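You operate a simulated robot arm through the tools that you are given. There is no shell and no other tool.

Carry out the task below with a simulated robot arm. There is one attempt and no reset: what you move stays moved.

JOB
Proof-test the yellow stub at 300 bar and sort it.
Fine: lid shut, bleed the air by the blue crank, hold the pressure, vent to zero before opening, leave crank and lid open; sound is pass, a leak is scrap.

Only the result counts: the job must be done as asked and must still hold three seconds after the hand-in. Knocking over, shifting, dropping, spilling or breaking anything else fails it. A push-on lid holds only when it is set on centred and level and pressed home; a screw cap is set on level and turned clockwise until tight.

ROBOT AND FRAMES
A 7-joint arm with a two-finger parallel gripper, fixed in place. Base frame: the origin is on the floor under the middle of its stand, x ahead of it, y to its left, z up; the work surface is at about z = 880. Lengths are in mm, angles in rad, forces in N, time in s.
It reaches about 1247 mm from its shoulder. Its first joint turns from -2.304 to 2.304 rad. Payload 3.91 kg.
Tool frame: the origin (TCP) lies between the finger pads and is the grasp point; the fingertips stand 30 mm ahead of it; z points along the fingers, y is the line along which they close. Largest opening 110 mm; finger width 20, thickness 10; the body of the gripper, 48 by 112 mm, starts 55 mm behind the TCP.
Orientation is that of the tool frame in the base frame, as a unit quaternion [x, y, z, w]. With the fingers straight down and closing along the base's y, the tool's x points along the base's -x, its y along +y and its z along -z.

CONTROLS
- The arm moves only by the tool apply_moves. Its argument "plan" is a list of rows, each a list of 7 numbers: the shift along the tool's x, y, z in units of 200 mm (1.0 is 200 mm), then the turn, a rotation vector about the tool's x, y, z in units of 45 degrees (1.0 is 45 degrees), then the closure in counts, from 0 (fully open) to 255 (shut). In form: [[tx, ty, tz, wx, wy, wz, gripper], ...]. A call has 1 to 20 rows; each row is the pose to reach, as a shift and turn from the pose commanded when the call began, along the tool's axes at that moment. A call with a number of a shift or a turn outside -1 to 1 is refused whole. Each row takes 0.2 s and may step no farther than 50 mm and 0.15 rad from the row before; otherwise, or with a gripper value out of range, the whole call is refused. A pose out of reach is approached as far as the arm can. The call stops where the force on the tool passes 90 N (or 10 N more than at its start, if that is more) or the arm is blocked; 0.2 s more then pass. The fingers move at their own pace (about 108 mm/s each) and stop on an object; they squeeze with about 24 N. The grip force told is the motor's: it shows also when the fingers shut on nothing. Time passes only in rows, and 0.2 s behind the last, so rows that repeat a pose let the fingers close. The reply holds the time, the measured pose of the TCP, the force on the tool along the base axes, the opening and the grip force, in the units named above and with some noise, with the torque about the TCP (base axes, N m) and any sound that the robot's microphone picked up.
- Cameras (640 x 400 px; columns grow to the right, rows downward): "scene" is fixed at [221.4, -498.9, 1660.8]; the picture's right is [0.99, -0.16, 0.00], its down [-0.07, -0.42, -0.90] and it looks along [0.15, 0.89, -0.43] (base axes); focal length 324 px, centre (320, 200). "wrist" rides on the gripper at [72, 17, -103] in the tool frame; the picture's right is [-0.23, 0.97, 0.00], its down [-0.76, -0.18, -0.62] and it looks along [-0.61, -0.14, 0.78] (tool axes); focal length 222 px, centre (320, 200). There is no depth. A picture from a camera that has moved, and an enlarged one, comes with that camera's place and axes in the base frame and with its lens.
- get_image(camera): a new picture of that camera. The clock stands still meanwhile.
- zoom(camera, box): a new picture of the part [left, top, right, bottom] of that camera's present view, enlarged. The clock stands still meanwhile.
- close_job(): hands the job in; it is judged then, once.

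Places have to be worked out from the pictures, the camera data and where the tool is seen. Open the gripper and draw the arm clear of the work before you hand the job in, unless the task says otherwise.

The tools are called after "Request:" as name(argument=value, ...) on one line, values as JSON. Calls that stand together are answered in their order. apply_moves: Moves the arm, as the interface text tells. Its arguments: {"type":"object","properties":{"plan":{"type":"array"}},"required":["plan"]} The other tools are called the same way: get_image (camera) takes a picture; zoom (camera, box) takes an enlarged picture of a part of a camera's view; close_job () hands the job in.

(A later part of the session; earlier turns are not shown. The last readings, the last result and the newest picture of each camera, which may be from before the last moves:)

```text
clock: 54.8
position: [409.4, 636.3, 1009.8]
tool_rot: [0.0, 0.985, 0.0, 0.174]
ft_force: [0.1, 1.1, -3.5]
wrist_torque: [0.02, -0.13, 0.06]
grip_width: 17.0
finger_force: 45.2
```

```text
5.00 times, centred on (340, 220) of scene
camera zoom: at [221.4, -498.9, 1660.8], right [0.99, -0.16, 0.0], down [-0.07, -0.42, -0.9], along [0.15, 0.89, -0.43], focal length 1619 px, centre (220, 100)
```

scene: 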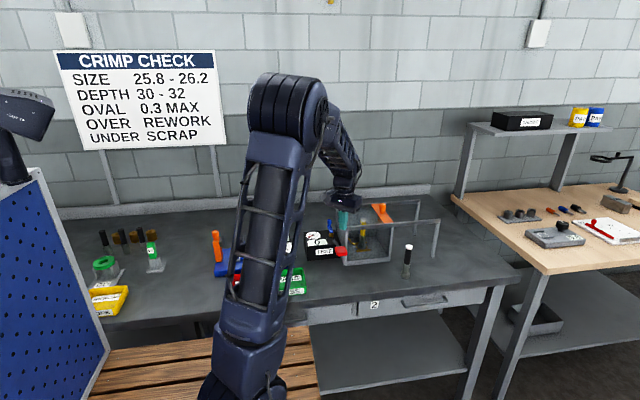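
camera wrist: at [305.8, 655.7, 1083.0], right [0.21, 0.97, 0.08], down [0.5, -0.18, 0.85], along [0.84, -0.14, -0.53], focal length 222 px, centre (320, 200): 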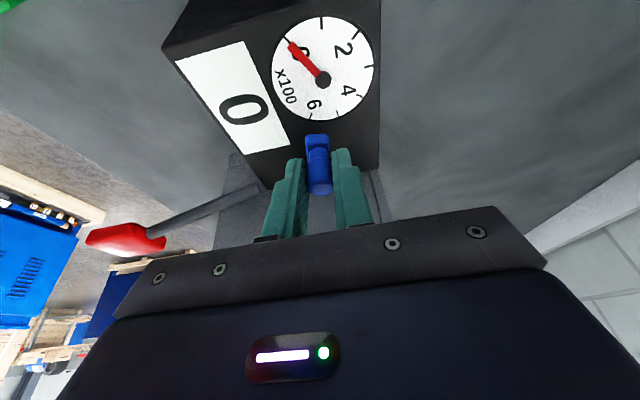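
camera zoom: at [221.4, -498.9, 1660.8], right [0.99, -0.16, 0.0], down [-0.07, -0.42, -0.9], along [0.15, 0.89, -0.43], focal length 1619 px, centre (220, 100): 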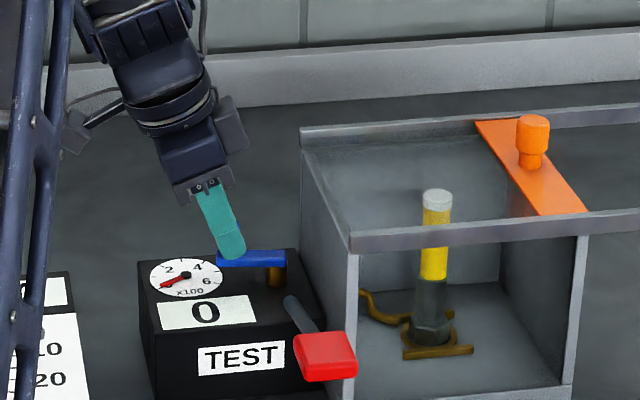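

Gripped with little force. I turn the crank back clockwise along the arc toward +y to close it.

Request:
apply_moves(plan=[[-0.0056, 0.0355, 0.002, 0, 0, 0, 255], [-0.0136, 0.0605, 0.005, 0, 0, 0, 255], [-0.0235, 0.0815, 0.0086, 0, 0, 0, 255], [-0.0376, 0.1035, 0.0137, 0, 0, 0, 255], [-0.0517, 0.121, 0.0188, 0, 0, 0, 255], [-0.0705, 0.138, 0.0257, 0, 0, 0, 255], [-0.0888, 0.151, 0.0323, 0, 0, 0, 255], [-0.1114, 0.1625, 0.0405, 0, 0, 0, 255], [-0.132, 0.17, 0.048, 0, 0, 0, 255]])

Request:
get_image(camera="wrist")

Request:
zoom(camera="scene", box=[290, 180, 390, 260])

```text
clock: 56.8
position: [438.5, 670.0, 1011.2]
tool_rot: [0.0, 0.985, -0.001, 0.173]
ft_force: [-4.6, -53.2, -3.3]
wrist_torque: [-1.09, 0.63, -1.05]
grip_width: 17.3
finger_force: 44.6
```

```text
taken
camera wrist: at [334.8, 688.9, 1084.4], right [0.22, 0.97, 0.08], down [0.5, -0.18, 0.85], along [0.84, -0.14, -0.53], focal length 222 px, centre (320, 200)
```

wrist: 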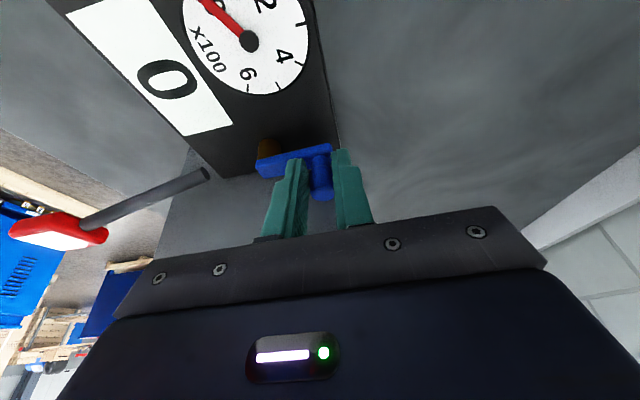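

```text
5.00 times, centred on (340, 220) of scene
camera zoom: at [221.4, -498.9, 1660.8], right [0.99, -0.16, 0.0], down [-0.07, -0.42, -0.9], along [0.15, 0.89, -0.43], focal length 1619 px, centre (220, 100)
```

zoom: 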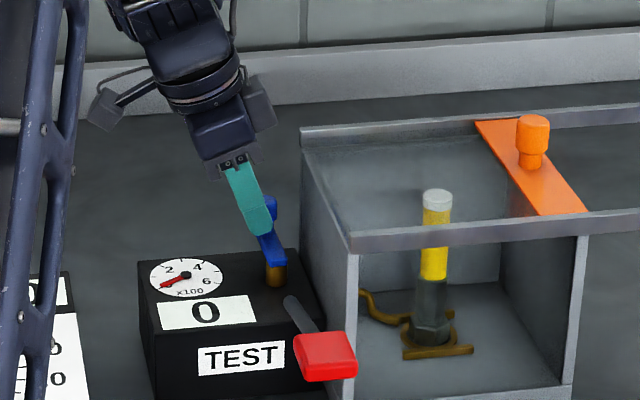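

The crank is nearly back at +y. I relieve y by 3 mm and finish the last degrees by moving +x until resistance rises.

Request:
apply_moves(plan=[[0, -0.015, 0, 0, 0, 0, 255], [-0.02, -0.015, 0.007, 0, 0, 0, 255], [-0.04, -0.016, 0.0145, 0, 0, 0, 255], [-0.06, -0.017, 0.022, 0, 0, 0, 255], [-0.075, -0.018, 0.0273, 0, 0, 0, 255]])

Request:
get_image(camera="wrist")

Request:
zoom(camera="scene", box=[290, 180, 390, 260])

```text
clock: 58.0
position: [449.7, 670.6, 1012.8]
tool_rot: [-0.002, 0.985, 0.002, 0.174]
ft_force: [-39.2, -15.6, -5.0]
wrist_torque: [-0.36, 0.93, -0.17]
grip_width: 17.6
finger_force: 44.7
```

```text
taken
camera wrist: at [345.5, 687.8, 1084.8], right [0.21, 0.97, 0.08], down [0.5, -0.18, 0.85], along [0.84, -0.14, -0.53], focal length 222 px, centre (320, 200)
```

wrist: 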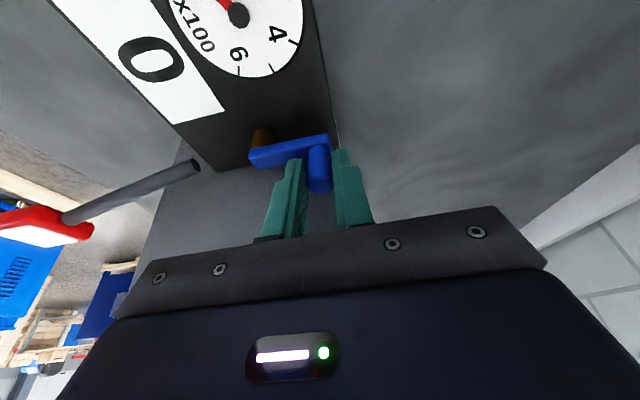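

```text
5.00 times, centred on (340, 220) of scene
camera zoom: at [221.4, -498.9, 1660.8], right [0.99, -0.16, 0.0], down [-0.07, -0.42, -0.9], along [0.15, 0.89, -0.43], focal length 1619 px, centre (220, 100)
```

zoom: 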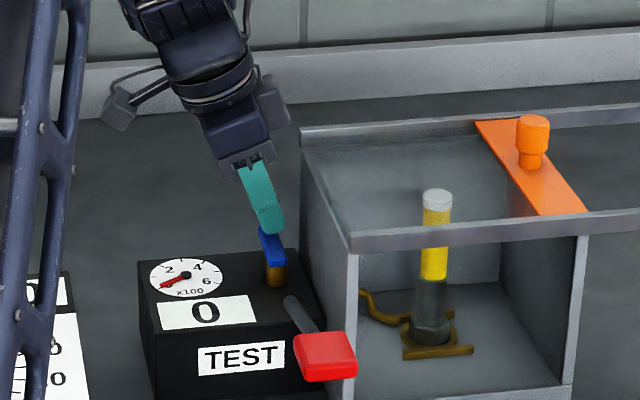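

The crank is back at the initial position against its stop (-39 N). I release, lift and return to the lever.

Request:
apply_moves(plan=[[0.01, 0, -0.004, 0, 0, 0, 200], [0.01, 0, -0.004, 0, 0, 0, 150], [0.01, 0, -0.004, 0, 0, 0, 150], [-0.04, 0, -0.144, 0, 0, 0, 150], [-0.0926, 0, -0.286, 0, 0, 0, 150], [-0.16, 0, -0.474, 0, 0, 0, 150]])

Request:
get_image(camera="wrist")

Request:
zoom(camera="scene", box=[290, 180, 390, 260])

```text
clock: 59.4
position: [449.0, 668.8, 1112.1]
tool_rot: [0.0, 0.985, 0.0, 0.175]
ft_force: [1.2, 0.5, -0.4]
wrist_torque: [-0.03, 0.01, -0.03]
grip_width: 45.3
finger_force: 0.1
```

```text
taken
camera wrist: at [345.0, 687.8, 1183.9], right [0.21, 0.97, 0.08], down [0.5, -0.18, 0.85], along [0.84, -0.14, -0.53], focal length 222 px, centre (320, 200)
```

wrist: 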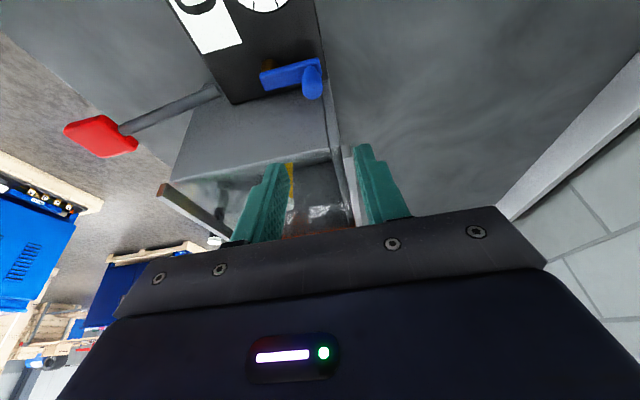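

```text
5.00 times, centred on (340, 220) of scene
camera zoom: at [221.4, -498.9, 1660.8], right [0.99, -0.16, 0.0], down [-0.07, -0.42, -0.9], along [0.15, 0.89, -0.43], focal length 1619 px, centre (220, 100)
```

zoom: 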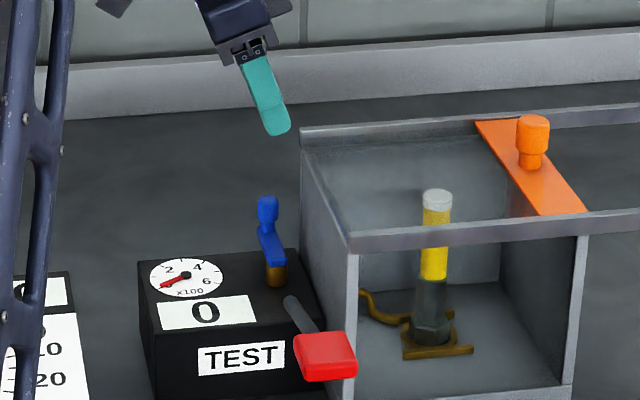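

Crank is closed. I return over the paddle for pressurising.

Request:
apply_moves(plan=[[-0.018, -0.15, -0.045, 0, 0.148, 0, 200], [-0.035, -0.3, -0.09, 0, 0.296, 0, 255], [-0.0526, -0.45, -0.13, 0, 0.444, 0, 255]])

Request:
apply_moves(plan=[[-0.01, -0.12, 0, 0, 0, -0.17, 255], [-0.02, -0.24, 0, 0, 0, -0.34, 255], [-0.03, -0.36, 0, 0, 0, -0.51, 255], [-0.03, -0.48, 0, 0, 0, -0.68, 255], [-0.03, -0.6, 0.05, 0, 0, -0.84, 255], [-0.03, -0.635, 0.2, 0, 0, -1.0, 255], [-0.03, -0.635, 0.4, 0, 0, -1.0, 255], [-0.03, -0.635, 0.46, 0, 0, -1.0, 255]])

Request:
get_image(camera="wrist")

```text
clock: 60.2
position: [446.7, 580.0, 1141.1]
tool_rot: [0.0, 1.0, 0.0, -0.001]
ft_force: [-0.1, 0.7, -0.2]
wrist_torque: [-0.05, -0.04, -0.03]
grip_width: 0.3
finger_force: 23.6
```

```text
clock: 62.0
position: [456.1, 452.5, 1048.1]
tool_rot: [-0.383, 0.924, 0.0, -0.001]
ft_force: [-0.2, 0.0, 0.9]
wrist_torque: [0.03, -0.01, 0.02]
grip_width: 0.1
finger_force: 24.0
```

```text
taken
camera wrist: at [393.2, 414.2, 1150.6], right [-0.53, 0.85, 0.0], down [0.66, 0.41, 0.62], along [0.53, 0.33, -0.78], focal length 222 px, centre (320, 200)
```

wrist: 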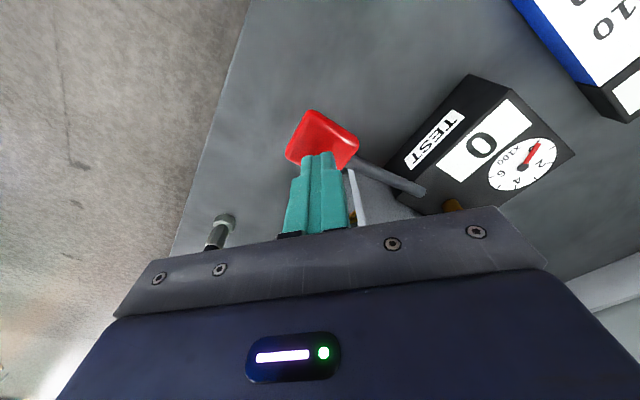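

Display reads 0 with crank closed. I press the lever halfway and check for how the pressure builds.

Request:
apply_moves(plan=[[0, 0, 0.06, 0, 0, 0, 255], [0, 0, 0.1, 0, 0, 0, 255], [0, 0, 0.14, 0, 0, 0, 255], [0, 0, 0.18, 0, 0, 0, 255], [0, 0, 0.22, 0, 0, 0, 255]])

Request:
get_image(camera="wrist")

```text
clock: 63.2
position: [458.3, 451.9, 1005.5]
tool_rot: [-0.382, 0.924, 0.0, 0.0]
ft_force: [-2.3, -10.6, 7.7]
wrist_torque: [-0.22, 0.07, 0.06]
grip_width: 0.2
finger_force: 23.9
```

```text
taken
camera wrist: at [394.7, 413.7, 1107.7], right [-0.53, 0.85, 0.0], down [0.66, 0.41, 0.62], along [0.53, 0.33, -0.78], focal length 222 px, centre (320, 200)
```

wrist: 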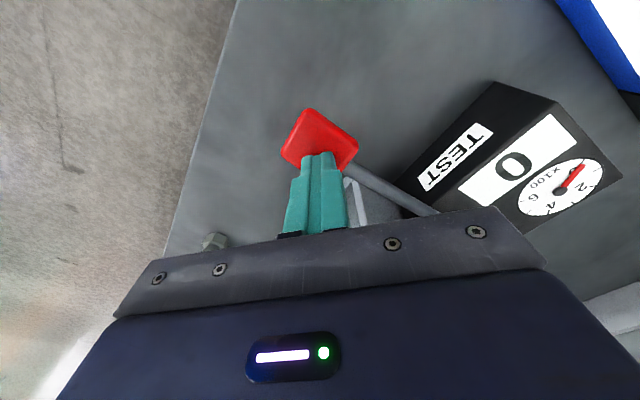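

Half stroke still reads 0. I go down in finer steps to near the bottom and read again.

Request:
apply_moves(plan=[[0, 0, 0.025, 0, 0, 0, 255], [0, 0, 0.05, 0, 0, 0, 255], [0, 0, 0.07, 0, 0, 0, 255]])

Request:
get_image(camera="wrist")

```text
clock: 64.0
position: [458.7, 453.0, 989.0]
tool_rot: [-0.383, 0.924, 0.0, 0.0]
ft_force: [3.9, -13.1, 8.9]
wrist_torque: [-0.26, -0.11, -0.04]
grip_width: 0.0
finger_force: 23.8
```

```text
taken
camera wrist: at [394.5, 414.2, 1092.9], right [-0.53, 0.85, 0.0], down [0.66, 0.41, 0.62], along [0.53, 0.33, -0.78], focal length 222 px, centre (320, 200)
```

wrist: 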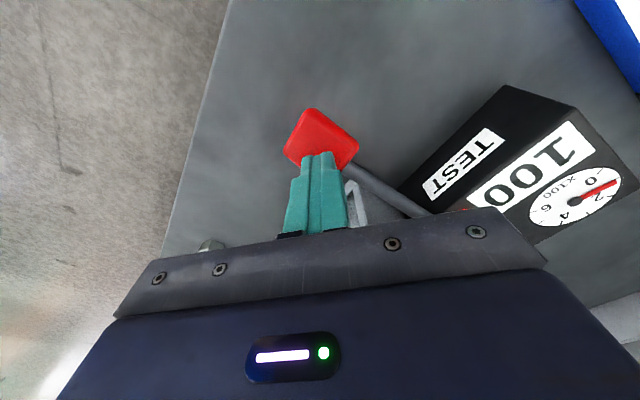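

One stroke gives 100 bar (air is out), lamp on. I raise the lever fully and check that the reading holds before the second stroke.

Request:
apply_moves(plan=[[0, 0, -0.08, 0, 0, 0, 255], [0, 0, -0.16, 0, 0, 0, 255], [0, 0, -0.24, 0, 0, 0, 255], [0, 0, -0.29, 0, 0, 0, 255]])

Request:
get_image(camera="wrist")

```text
clock: 65.0
position: [458.1, 451.6, 1047.5]
tool_rot: [-0.383, 0.924, 0.0, 0.0]
ft_force: [0.2, 0.5, -0.1]
wrist_torque: [-0.01, 0.01, 0.0]
grip_width: 0.2
finger_force: 24.2
```

```text
taken
camera wrist: at [394.8, 414.2, 1150.2], right [-0.53, 0.85, 0.0], down [0.66, 0.41, 0.62], along [0.53, 0.33, -0.78], focal length 222 px, centre (320, 200)
```

wrist: 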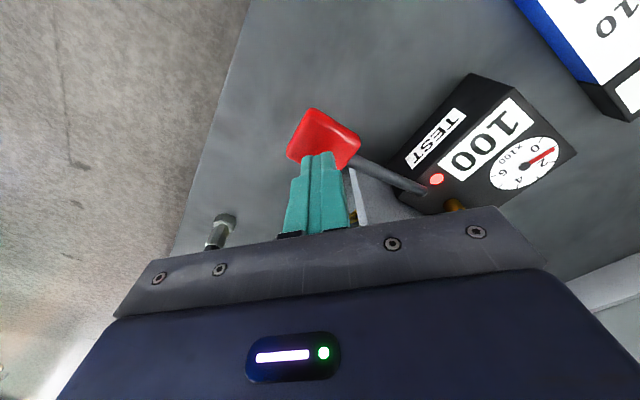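

100 bar holds. Second stroke: down to the same depth and back up.

Request:
apply_moves(plan=[[0, 0, 0.06, 0, 0, 0, 255], [0, 0, 0.1, 0, 0, 0, 255], [0, 0, 0.14, 0, 0, 0, 255], [0, 0, 0.18, 0, 0, 0, 255], [0, 0, 0.22, 0, 0, 0, 255], [0, 0, 0.26, 0, 0, 0, 255], [0, 0, 0.295, 0, 0, 0, 255]])

Request:
get_image(camera="wrist")

```text
clock: 66.6
position: [458.1, 451.2, 989.8]
tool_rot: [-0.383, 0.924, 0.0, 0.001]
ft_force: [-2.2, -0.3, 7.8]
wrist_torque: [0.03, 0.08, 0.04]
grip_width: 0.1
finger_force: 24.6
```

```text
taken
camera wrist: at [394.7, 412.9, 1093.8], right [-0.53, 0.85, 0.0], down [0.66, 0.41, 0.62], along [0.53, 0.33, -0.78], focal length 222 px, centre (320, 200)
```

wrist: 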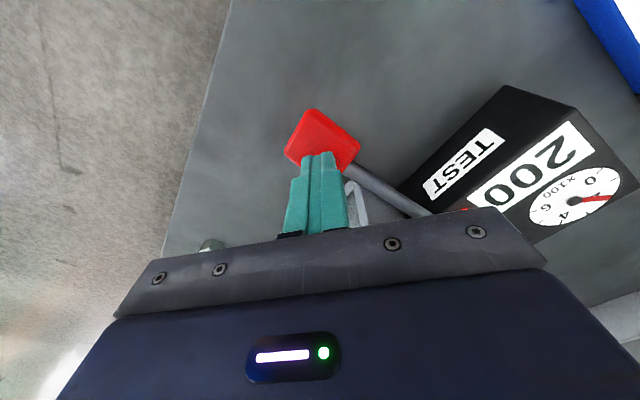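

200 bar. I raise the lever fully and do the third stroke.

Request:
apply_moves(plan=[[0, 0, -0.08, 0, 0, 0, 255], [0, 0, -0.16, 0, 0, 0, 255], [0, 0, -0.24, 0, 0, 0, 255], [0, 0, -0.29, 0, 0, 0, 255]])

Request:
get_image(camera="wrist")

Request:
apply_moves(plan=[[0, 0, 0.06, 0, 0, 0, 255], [0, 0, 0.1, 0, 0, 0, 255], [0, 0, 0.14, 0, 0, 0, 255], [0, 0, 0.18, 0, 0, 0, 255], [0, 0, 0.22, 0, 0, 0, 255], [0, 0, 0.26, 0, 0, 0, 255], [0, 0, 0.295, 0, 0, 0, 255]])

Request:
get_image(camera="wrist")

```text
clock: 67.6
position: [457.4, 452.5, 1047.7]
tool_rot: [-0.383, 0.924, 0.0, 0.0]
ft_force: [0.6, -0.3, 0.1]
wrist_torque: [0.0, -0.01, -0.04]
grip_width: 0.2
finger_force: 23.5
```

```text
taken
camera wrist: at [393.1, 414.2, 1151.1], right [-0.53, 0.85, 0.0], down [0.66, 0.41, 0.62], along [0.53, 0.33, -0.78], focal length 222 px, centre (320, 200)
```

wrist: 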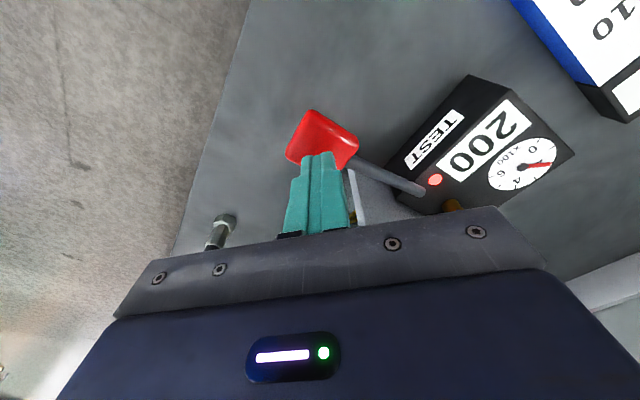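

```text
clock: 69.2
position: [457.9, 451.8, 987.5]
tool_rot: [-0.383, 0.924, 0.001, 0.002]
ft_force: [-2.4, -6.6, 8.1]
wrist_torque: [-0.05, 0.04, 0.0]
grip_width: 0.2
finger_force: 23.8
```

```text
taken
camera wrist: at [394.8, 414.2, 1091.5], right [-0.53, 0.85, 0.0], down [0.66, 0.41, 0.62], along [0.53, 0.33, -0.78], focal length 222 px, centre (320, 200)
```

wrist: 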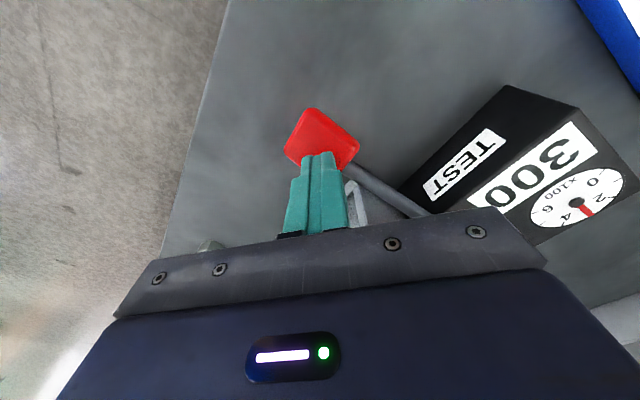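

300 bar reached. I lift off the lever and hold, watching the display and the stub through the lid.

Request:
apply_moves(plan=[[0, 0, -0.08, 0, 0, 0, 255], [0, 0, -0.16, 0, 0, 0, 255], [0, 0, -0.24, 0, 0, 0, 255], [0, 0, -0.4, 0, 0, 0, 255], [0, 0, -0.4, 0, 0, 0, 255]])

Request:
get_image(camera="wrist")

Request:
zoom(camera="scene", box=[300, 190, 400, 270])

```text
clock: 70.4
position: [457.6, 450.9, 1069.1]
tool_rot: [-0.383, 0.924, -0.001, 0.0]
ft_force: [-1.0, -0.9, 0.1]
wrist_torque: [0.01, -0.03, 0.0]
grip_width: 0.0
finger_force: 23.7
```

```text
taken
camera wrist: at [394.2, 412.8, 1171.2], right [-0.53, 0.85, 0.0], down [0.66, 0.41, 0.62], along [0.53, 0.33, -0.78], focal length 222 px, centre (320, 200)
```

wrist: 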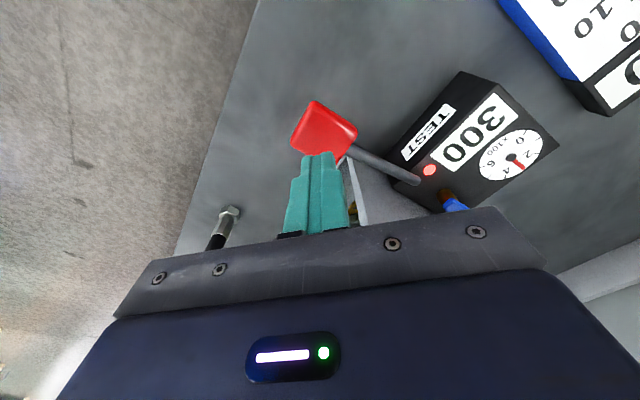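

```text
5.00 times, centred on (350, 230) of scene
camera zoom: at [221.4, -498.9, 1660.8], right [0.99, -0.16, 0.0], down [-0.07, -0.42, -0.9], along [0.15, 0.89, -0.43], focal length 1619 px, centre (170, 50)
```

zoom: 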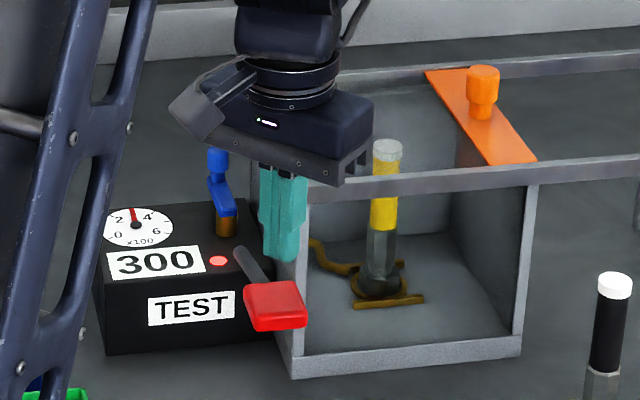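

It shows 300 bar, lamp red. I wait 4 seconds in place and check for any drop or sound.

Request:
apply_moves(plan=[[0, 0, 0, 0, 0, 0, 255], [0, 0, 0, 0, 0, 0, 255], [0, 0, 0, 0, 0, 0, 255], [0, 0, 0, 0, 0, 0, 255], [0, 0, 0, 0, 0, 0, 255], [0, 0, 0, 0, 0, 0, 255], [0, 0, 0, 0, 0, 0, 255], [0, 0, 0, 0, 0, 0, 255], [0, 0, 0, 0, 0, 0, 255], [0, 0, 0, 0, 0, 0, 255], [0, 0, 0, 0, 0, 0, 255], [0, 0, 0, 0, 0, 0, 255], [0, 0, 0, 0, 0, 0, 255], [0, 0, 0, 0, 0, 0, 255], [0, 0, 0, 0, 0, 0, 255], [0, 0, 0, 0, 0, 0, 255], [0, 0, 0, 0, 0, 0, 255], [0, 0, 0, 0, 0, 0, 255], [0, 0, 0, 0, 0, 0, 255], [0, 0, 0, 0, 0, 0, 255]])

Request:
zoom(camera="scene", box=[300, 190, 400, 270])

Request:
zoom(camera="wrist", box=[380, 60, 580, 220])

```text
clock: 74.6
position: [458.1, 450.8, 1067.6]
tool_rot: [-0.383, 0.924, 0.0, 0.0]
ft_force: [0.0, -0.9, 0.5]
wrist_torque: [0.02, 0.01, -0.01]
grip_width: 0.2
finger_force: 23.9
```

```text
5.00 times, centred on (350, 230) of scene
camera zoom: at [221.4, -498.9, 1660.8], right [0.99, -0.16, 0.0], down [-0.07, -0.42, -0.9], along [0.15, 0.89, -0.43], focal length 1619 px, centre (170, 50)
```

zoom: 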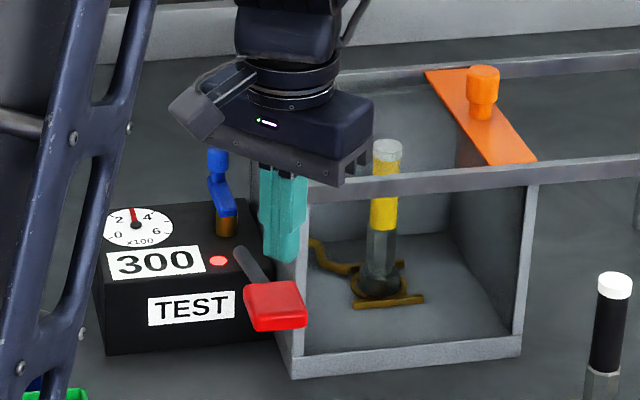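

```text
2.50 times, centred on (480, 140) of wrist
camera zoom: at [394.2, 412.8, 1171.0], right [-0.53, 0.85, 0.0], down [0.66, 0.41, 0.62], along [0.53, 0.33, -0.78], focal length 555 px, centre (-80, 350)
```

zoom: 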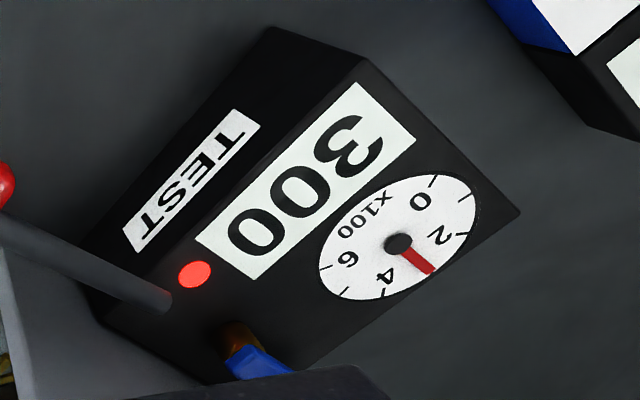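

Holds 300 after 5 s. I keep holding for longer to expose a slow leak or lamp change.

Request:
apply_moves(plan=[[0, 0, 0, 0, 0, 0, 255], [0, 0, 0, 0, 0, 0, 255], [0, 0, 0, 0, 0, 0, 255], [0, 0, 0, 0, 0, 0, 255], [0, 0, 0, 0, 0, 0, 255], [0, 0, 0, 0, 0, 0, 255], [0, 0, 0, 0, 0, 0, 255], [0, 0, 0, 0, 0, 0, 255], [0, 0, 0, 0, 0, 0, 255], [0, 0, 0, 0, 0, 0, 255], [0, 0, 0, 0, 0, 0, 255], [0, 0, 0, 0, 0, 0, 255], [0, 0, 0, 0, 0, 0, 255], [0, 0, 0, 0, 0, 0, 255], [0, 0, 0, 0, 0, 0, 255], [0, 0, 0, 0, 0, 0, 255], [0, 0, 0, 0, 0, 0, 255], [0, 0, 0, 0, 0, 0, 255], [0, 0, 0, 0, 0, 0, 255], [0, 0, 0, 0, 0, 0, 255]])

Request:
zoom(camera="scene", box=[300, 190, 400, 270])

Request:
apply_moves(plan=[[0, 0, 0, 0, 0, 0, 255], [0, 0, 0, 0, 0, 0, 255], [0, 0, 0, 0, 0, 0, 255], [0, 0, 0, 0, 0, 0, 255], [0, 0, 0, 0, 0, 0, 255], [0, 0, 0, 0, 0, 0, 255], [0, 0, 0, 0, 0, 0, 255], [0, 0, 0, 0, 0, 0, 255], [0, 0, 0, 0, 0, 0, 255], [0, 0, 0, 0, 0, 0, 255], [0, 0, 0, 0, 0, 0, 255], [0, 0, 0, 0, 0, 0, 255], [0, 0, 0, 0, 0, 0, 255], [0, 0, 0, 0, 0, 0, 255], [0, 0, 0, 0, 0, 0, 255], [0, 0, 0, 0, 0, 0, 255], [0, 0, 0, 0, 0, 0, 255], [0, 0, 0, 0, 0, 0, 255], [0, 0, 0, 0, 0, 0, 255], [0, 0, 0, 0, 0, 0, 255]])

Request:
zoom(camera="scene", box=[300, 190, 400, 270])

Request:
zoom(camera="scene", box=[345, 205, 405, 260])

```text
clock: 78.8
position: [457.7, 451.7, 1067.5]
tool_rot: [-0.383, 0.924, 0.0, 0.0]
ft_force: [0.0, 0.7, 0.5]
wrist_torque: [-0.01, -0.01, -0.01]
grip_width: 0.1
finger_force: 24.1
```

```text
5.00 times, centred on (350, 230) of scene
camera zoom: at [221.4, -498.9, 1660.8], right [0.99, -0.16, 0.0], down [-0.07, -0.42, -0.9], along [0.15, 0.89, -0.43], focal length 1619 px, centre (170, 50)
```

zoom: 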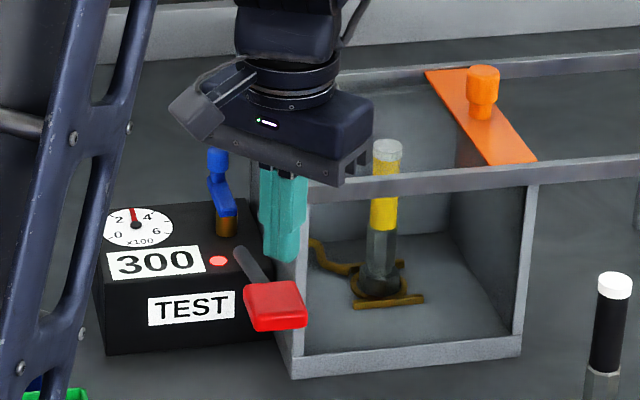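

```text
clock: 83.0
position: [457.6, 450.8, 1068.0]
tool_rot: [-0.383, 0.924, 0.0, -0.001]
ft_force: [0.1, -0.3, 0.3]
wrist_torque: [0.01, 0.03, -0.01]
grip_width: 0.1
finger_force: 24.0
```

```text
5.00 times, centred on (350, 230) of scene
camera zoom: at [221.4, -498.9, 1660.8], right [0.99, -0.16, 0.0], down [-0.07, -0.42, -0.9], along [0.15, 0.89, -0.43], focal length 1619 px, centre (170, 50)
```

zoom: 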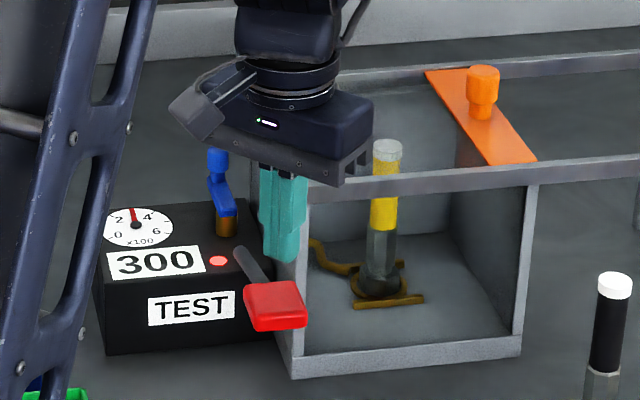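

```text
7.27 times, centred on (375, 232) of scene
camera zoom: at [221.4, -498.9, 1660.8], right [0.99, -0.16, 0.0], down [-0.07, -0.42, -0.9], along [0.15, 0.89, -0.43], focal length 2355 px, centre (-80, -36)
```

zoom: 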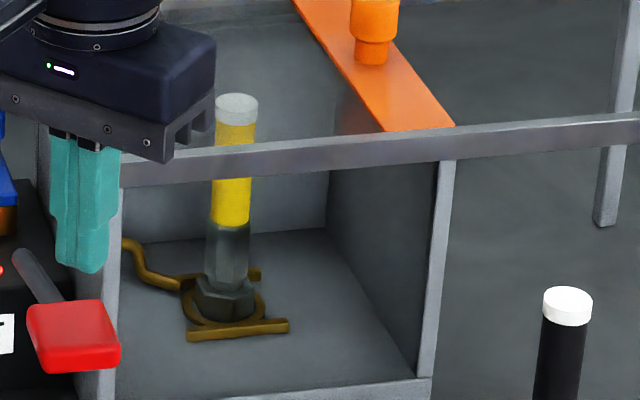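

Steady at 300 after 14 s with no sound. I travel slowly to the crank (still holding) and will read again just before venting.

Request:
apply_moves(plan=[[0, 0, -0.2, 0, 0, 0, 150], [0, 0, -0.4, 0, 0, 0, 150], [-0.15, 0.16, -0.5, 0, 0, 0.17, 150], [-0.3, 0.32, -0.5, 0, 0, 0.34, 150], [-0.45, 0.48, -0.5, 0, 0, 0.51, 150], [-0.6, 0.64, -0.5, 0, 0, 0.68, 150], [-0.753, 0.79, -0.5, 0, 0, 0.85, 150], [-0.753, 0.79, -0.5, 0, 0, 1.0, 150]])

Request:
get_image(camera="wrist")

Request:
zoom(camera="wrist", box=[200, 120, 380, 240])

```text
clock: 84.8
position: [453.8, 670.4, 1168.3]
tool_rot: [0.001, 1.0, 0.0, 0.0]
ft_force: [-0.5, 0.1, -0.2]
wrist_torque: [-0.01, 0.0, 0.02]
grip_width: 45.4
finger_force: 0.1
```

```text
taken
camera wrist: at [380.7, 688.9, 1271.7], right [0.23, 0.97, 0.0], down [0.76, -0.18, 0.62], along [0.61, -0.14, -0.78], focal length 222 px, centre (320, 200)
```

wrist: 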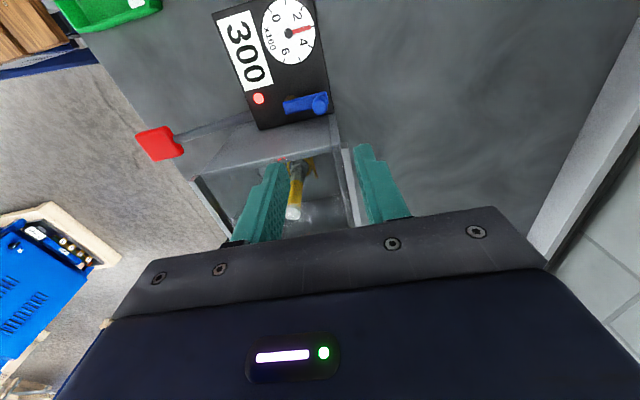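

```text
3.33 times, centred on (290, 180) of wrist
camera zoom: at [380.7, 688.9, 1271.7], right [0.23, 0.97, 0.0], down [0.76, -0.18, 0.62], along [0.61, -0.14, -0.78], focal length 740 px, centre (420, 267)
```

zoom: 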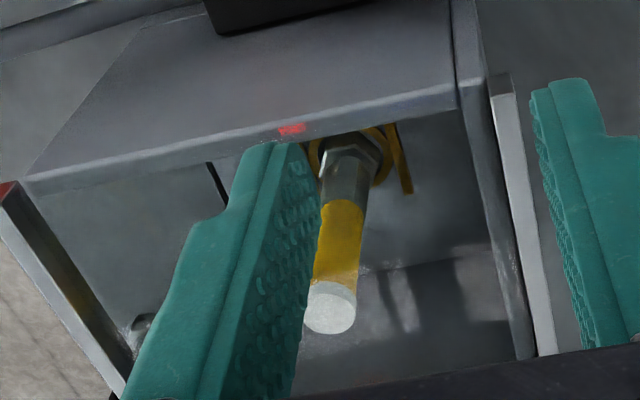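

There's a small red patch near the chamber's left wall — maybe a reflection in the lid. I shift the camera to look into the chamber properly while holding.

Request:
apply_moves(plan=[[-0.1, 0.05, -0.1, 0, 0, 0, 60], [-0.2, 0.1, -0.2, 0, 0, 0, 0], [-0.3, 0.15, -0.3, 0, 0, 0, 0], [-0.3, 0.15, -0.3, 0, 0, 0, 0]])

Request:
get_image(camera="wrist")

Request:
zoom(camera="wrist", box=[220, 60, 400, 200])

Request:
zoom(camera="scene", box=[300, 190, 400, 270])

```text
clock: 85.8
position: [512.6, 699.2, 1230.0]
tool_rot: [0.001, 1.0, 0.0, -0.001]
ft_force: [0.4, 0.2, 0.3]
wrist_torque: [-0.01, -0.02, 0.02]
grip_width: 109.9
finger_force: 0.1
```

```text
taken
camera wrist: at [439.7, 717.4, 1333.3], right [0.23, 0.97, 0.0], down [0.76, -0.18, 0.62], along [0.61, -0.14, -0.78], focal length 222 px, centre (320, 200)
```

wrist: 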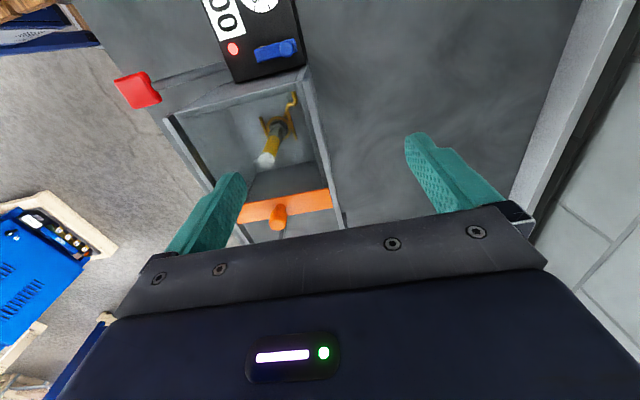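

```text
2.86 times, centred on (310, 130) of wrist
camera zoom: at [439.7, 717.4, 1333.3], right [0.23, 0.97, 0.0], down [0.76, -0.18, 0.62], along [0.61, -0.14, -0.78], focal length 635 px, centre (349, 400)
```

zoom: 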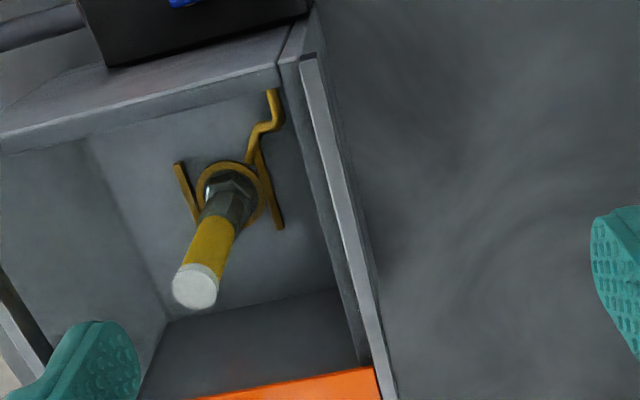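

```text
5.00 times, centred on (350, 230) of scene
camera zoom: at [221.4, -498.9, 1660.8], right [0.99, -0.16, 0.0], down [-0.07, -0.42, -0.9], along [0.15, 0.89, -0.43], focal length 1619 px, centre (170, 50)
```

zoom: 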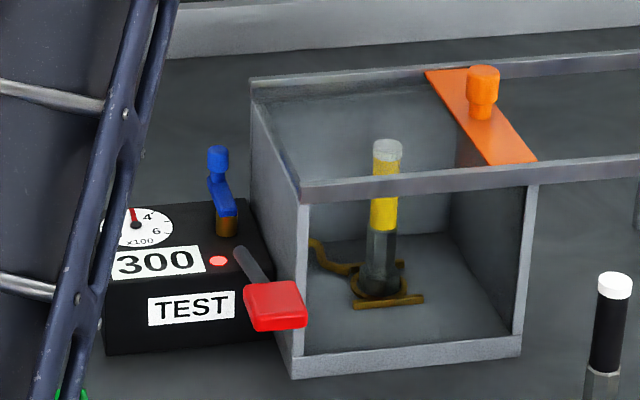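

The red patch was a reflection; chamber floor is dry and it still reads 300 after 17 s. I hold 8 more seconds to be sure.

Request:
apply_moves(plan=[[0, 0, 0, 0, 0, 0, 0], [0, 0, 0, 0, 0, 0, 0], [0, 0, 0, 0, 0, 0, 0], [0, 0, 0, 0, 0, 0, 0], [0, 0, 0, 0, 0, 0, 0], [0, 0, 0, 0, 0, 0, 0], [0, 0, 0, 0, 0, 0, 0], [0, 0, 0, 0, 0, 0, 0], [0, 0, 0, 0, 0, 0, 0], [0, 0, 0, 0, 0, 0, 0], [0, 0, 0, 0, 0, 0, 0], [0, 0, 0, 0, 0, 0, 0], [0, 0, 0, 0, 0, 0, 0], [0, 0, 0, 0, 0, 0, 0], [0, 0, 0, 0, 0, 0, 0], [0, 0, 0, 0, 0, 0, 0], [0, 0, 0, 0, 0, 0, 0], [0, 0, 0, 0, 0, 0, 0], [0, 0, 0, 0, 0, 0, 0], [0, 0, 0, 0, 0, 0, 0]])

Request:
apply_moves(plan=[[0, 0, 0, 0, 0, 0, 0], [0, 0, 0, 0, 0, 0, 0], [0, 0, 0, 0, 0, 0, 0], [0, 0, 0, 0, 0, 0, 0], [0, 0, 0, 0, 0, 0, 0], [0, 0, 0, 0, 0, 0, 0], [0, 0, 0, 0, 0, 0, 0], [0, 0, 0, 0, 0, 0, 0], [0, 0, 0, 0, 0, 0, 0], [0, 0, 0, 0, 0, 0, 0], [0, 0, 0, 0, 0, 0, 0], [0, 0, 0, 0, 0, 0, 0], [0, 0, 0, 0, 0, 0, 0], [0, 0, 0, 0, 0, 0, 0], [0, 0, 0, 0, 0, 0, 0], [0, 0, 0, 0, 0, 0, 0], [0, 0, 0, 0, 0, 0, 0], [0, 0, 0, 0, 0, 0, 0], [0, 0, 0, 0, 0, 0, 0], [0, 0, 0, 0, 0, 0, 0]])

Request:
zoom(camera="scene", box=[300, 190, 400, 270])

Request:
zoom(camera="wrist", box=[220, 60, 400, 200])

```text
clock: 90.0
position: [512.4, 700.4, 1230.5]
tool_rot: [-0.001, 1.0, -0.001, 0.0]
ft_force: [0.4, 0.2, 0.4]
wrist_torque: [-0.01, 0.02, -0.06]
grip_width: 110.1
finger_force: 0.1
```

```text
clock: 94.2
position: [511.4, 699.0, 1229.4]
tool_rot: [-0.001, 1.0, 0.0, 0.0]
ft_force: [0.7, 0.0, -0.3]
wrist_torque: [0.0, 0.0, 0.02]
grip_width: 110.1
finger_force: 0.0
```

```text
5.00 times, centred on (350, 230) of scene
camera zoom: at [221.4, -498.9, 1660.8], right [0.99, -0.16, 0.0], down [-0.07, -0.42, -0.9], along [0.15, 0.89, -0.43], focal length 1619 px, centre (170, 50)
```

zoom: 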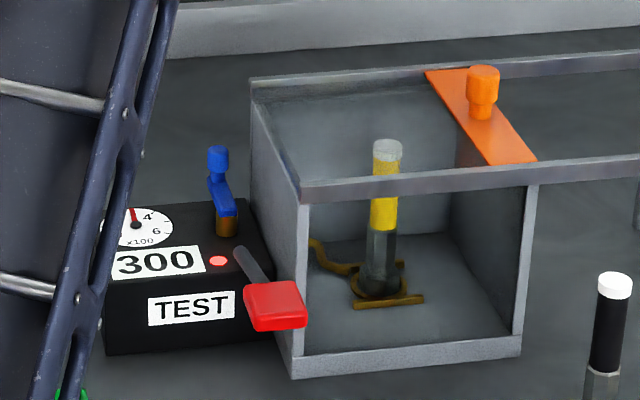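

```text
2.86 times, centred on (310, 130) of wrist
camera zoom: at [439.5, 717.3, 1333.2], right [0.23, 0.97, 0.0], down [0.76, -0.18, 0.62], along [0.61, -0.14, -0.78], focal length 635 px, centre (349, 400)
```

zoom: 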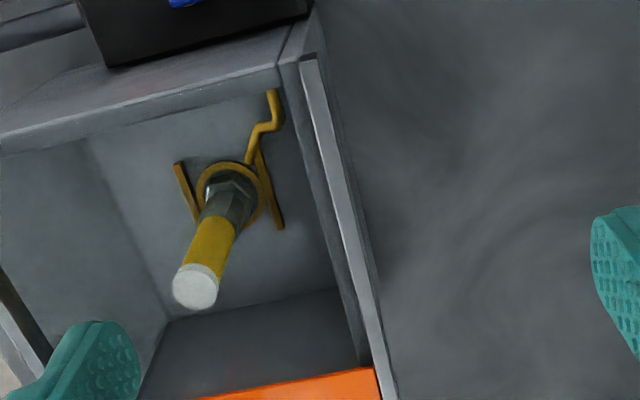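

Held 25 s at 300 bar without drop: the stub is sound. Now I go to the crank knob to vent.

Request:
apply_moves(plan=[[0.1, -0.05, 0.1, 0, 0, 0, 150], [0.2, -0.1, 0.2, 0, 0, 0, 150], [0.31, -0.145, 0.33, 0, 0, 0, 150], [0.312, -0.145, 0.4, 0, 0, 0, 150]])

Request:
apply_moves(plan=[[0, 0, 0.1, 0, -0.15, 0, 150], [0, 0, 0.2, 0, -0.3, 0, 150], [0, 0, 0.35, 0, -0.444, 0, 150], [0, 0, 0.5, 0, -0.444, 0, 150]])

Request:
get_image(camera="wrist")

Request:
zoom(camera="scene", box=[290, 180, 390, 260])

```text
clock: 95.2
position: [450.0, 670.4, 1148.6]
tool_rot: [0.0, 1.0, 0.0, 0.001]
ft_force: [-0.3, -0.7, -0.7]
wrist_torque: [0.0, -0.01, 0.01]
grip_width: 45.4
finger_force: 0.1
```

```text
clock: 96.2
position: [449.3, 671.0, 1051.4]
tool_rot: [0.0, 0.985, 0.0, 0.175]
ft_force: [0.0, -1.0, 0.3]
wrist_torque: [0.04, 0.02, 0.01]
grip_width: 45.2
finger_force: 0.0
```

```text
taken
camera wrist: at [345.6, 689.5, 1122.6], right [0.21, 0.97, 0.08], down [0.5, -0.18, 0.85], along [0.84, -0.14, -0.53], focal length 222 px, centre (320, 200)
```

wrist: 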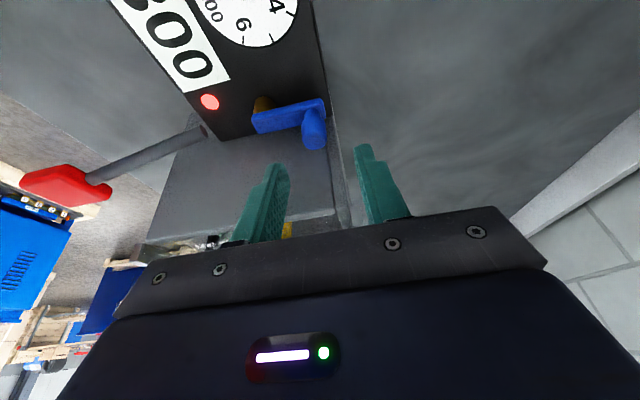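

```text
5.00 times, centred on (340, 220) of scene
camera zoom: at [221.4, -498.9, 1660.8], right [0.99, -0.16, 0.0], down [-0.07, -0.42, -0.9], along [0.15, 0.89, -0.43], focal length 1619 px, centre (220, 100)
```

zoom: 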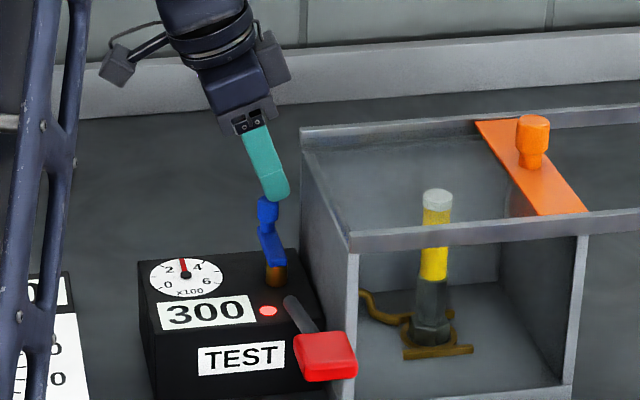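

Still 300. I descend onto the knob and grip it.

Request:
apply_moves(plan=[[0.022, -0.002, 0.06, 0, 0, 0, 150], [0.044, -0.002, 0.12, 0, 0, 0, 150], [0.0658, -0.002, 0.181, 0, 0, 0, 150], [0.0658, -0.002, 0.181, 0, 0, 0, 200], [0.0658, -0.002, 0.181, 0, 0, 0, 255], [0.0658, -0.002, 0.181, 0, 0, 0, 255]])

Request:
get_image(camera="wrist")

```text
clock: 97.6
position: [449.3, 670.2, 1009.7]
tool_rot: [0.001, 0.985, -0.002, 0.173]
ft_force: [-9.5, -41.1, 3.3]
wrist_torque: [-0.9, 0.2, -0.29]
grip_width: 17.3
finger_force: 45.0
```

```text
taken
camera wrist: at [346.0, 688.9, 1082.6], right [0.22, 0.97, 0.07], down [0.5, -0.18, 0.85], along [0.84, -0.14, -0.53], focal length 222 px, centre (320, 200)
```

wrist: 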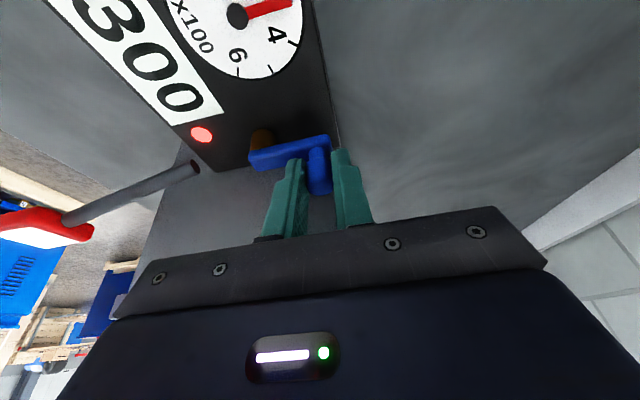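

Gripped. I turn the crank open along the arc to vent.

Request:
apply_moves(plan=[[0.0, -0.0125, 0.0, 0, 0, 0, 255], [0.018, -0.0135, -0.0065, 0, 0, 0, 255], [0.0371, -0.0165, -0.0135, 0, 0, 0, 255], [0.0729, -0.029, -0.0265, 0, 0, 0, 255], [0.0996, -0.045, -0.0363, 0, 0, 0, 255], [0.1241, -0.066, -0.0451, 0, 0, 0, 255], [0.1443, -0.091, -0.0525, 0, 0, 0, 255], [0.1593, -0.1135, -0.058, 0, 0, 0, 255], [0.1697, -0.139, -0.0617, 0, 0, 0, 255], [0.1758, -0.162, -0.064, 0, 0, 0, 255], [0.1781, -0.18, -0.0648, 0, 0, 0, 255]])

Request:
get_image(camera="wrist")

Request:
zoom(camera="scene", box=[290, 180, 390, 260])

```text
clock: 100.0
position: [409.5, 635.8, 1008.9]
tool_rot: [-0.001, 0.985, 0.0, 0.174]
ft_force: [-31.9, 29.0, 11.0]
wrist_torque: [0.66, 0.67, 0.29]
grip_width: 17.2
finger_force: 45.7
```

```text
taken
camera wrist: at [307.1, 654.7, 1081.5], right [0.21, 0.97, 0.08], down [0.5, -0.18, 0.85], along [0.84, -0.14, -0.53], focal length 222 px, centre (320, 200)
```

wrist: 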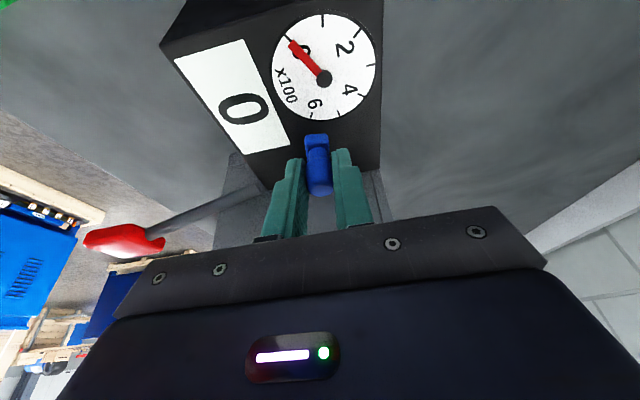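

```text
5.00 times, centred on (340, 220) of scene
camera zoom: at [221.4, -498.9, 1660.8], right [0.99, -0.16, 0.0], down [-0.07, -0.42, -0.9], along [0.15, 0.89, -0.43], focal length 1619 px, centre (220, 100)
```

zoom: 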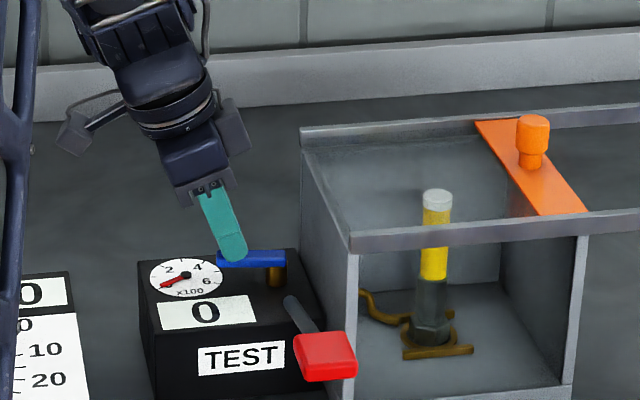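

Vented to 0, lamp off, crank at the open stop. I release it and lift clear.

Request:
apply_moves(plan=[[0, 0.01, 0, 0, 0, 0, 200], [0, 0.01, 0, 0, 0, 0, 150], [0, 0.01, 0, 0, 0, 0, 150], [-0.05, 0.01, -0.14, 0, 0, 0, 150], [-0.1026, 0.01, -0.282, 0, 0, 0, 150], [-0.17, 0.01, -0.47, 0, 0, 0, 150], [-0.239, 0.01, -0.658, 0, 0, 0, 150]])

Request:
get_image(camera="wrist")

Request:
zoom(camera="scene", box=[290, 180, 390, 260])

```text
clock: 101.6
position: [415.3, 631.2, 1147.3]
tool_rot: [0.0, 0.985, 0.0, 0.173]
ft_force: [-0.7, -0.1, -0.3]
wrist_torque: [0.01, -0.02, -0.01]
grip_width: 45.1
finger_force: 0.0
```

```text
taken
camera wrist: at [311.0, 649.7, 1219.2], right [0.21, 0.97, 0.08], down [0.5, -0.18, 0.85], along [0.84, -0.14, -0.53], focal length 222 px, centre (320, 200)
```

wrist: 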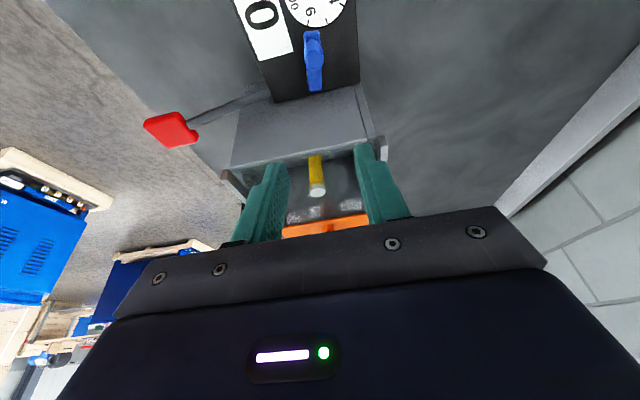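

```text
5.00 times, centred on (340, 220) of scene
camera zoom: at [221.4, -498.9, 1660.8], right [0.99, -0.16, 0.0], down [-0.07, -0.42, -0.9], along [0.15, 0.89, -0.43], focal length 1619 px, centre (220, 100)
```

zoom: 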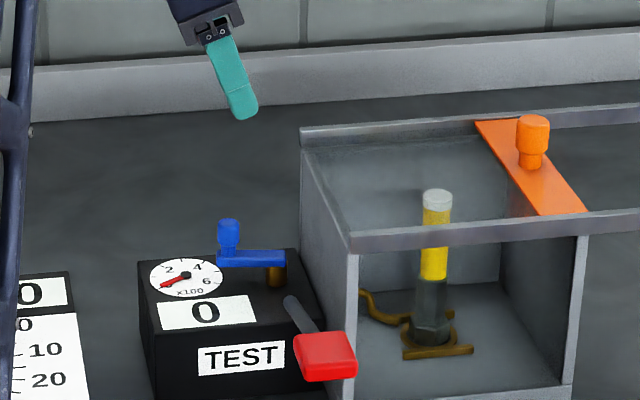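

Crank left open at 0 bar. Next I move over the lid's knob near (646, 600) to open the lid.

Request:
apply_moves(plan=[[-0.12, -0.017, -0.045, 0, 0.148, 0, 150], [-0.24, -0.034, -0.09, 0, 0.296, 0, 150], [-0.3675, -0.05, -0.1325, 0, 0.444, 0, 150]])

Request:
apply_moves(plan=[[-0.17, -0.02, 0, 0, 0, 0, 139], [-0.34, -0.04, 0, 0, 0, 0, 139], [-0.51, -0.06, 0, 0, 0, 0, 139], [-0.68, -0.085, 0, 0, 0, 0, 139], [-0.855, -0.105, 0, 0, 0, 0, 139]])

Request:
get_image(camera="wrist")

Request:
get_image(camera="scene")

```text
clock: 102.4
position: [472.7, 624.4, 1200.0]
tool_rot: [0.0, 1.0, 0.0, 0.0]
ft_force: [-1.0, 0.7, -0.4]
wrist_torque: [-0.04, -0.07, -0.02]
grip_width: 45.2
finger_force: 0.0
```

```text
clock: 103.6
position: [643.6, 603.3, 1199.4]
tool_rot: [0.0, 1.0, 0.0, 0.0]
ft_force: [0.1, 0.5, 0.9]
wrist_torque: [0.0, -0.01, 0.04]
grip_width: 49.9
finger_force: 0.0
```

```text
taken
camera wrist: at [571.8, 622.7, 1302.7], right [0.23, 0.97, 0.0], down [0.76, -0.18, 0.62], along [0.61, -0.14, -0.78], focal length 222 px, centre (320, 200)
```

wrist: 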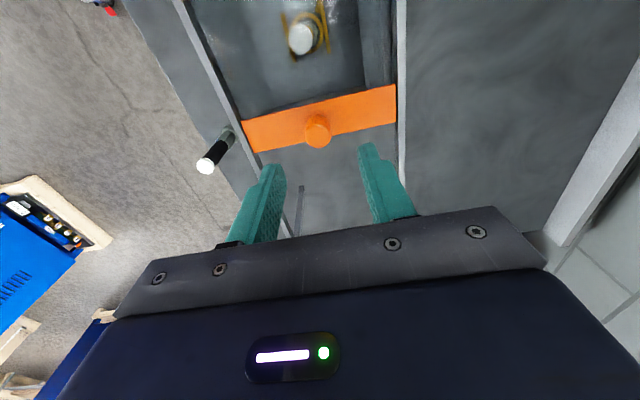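

```text
taken
```

scene: 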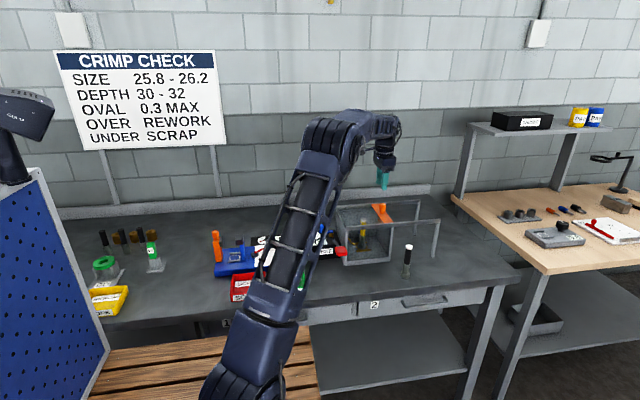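

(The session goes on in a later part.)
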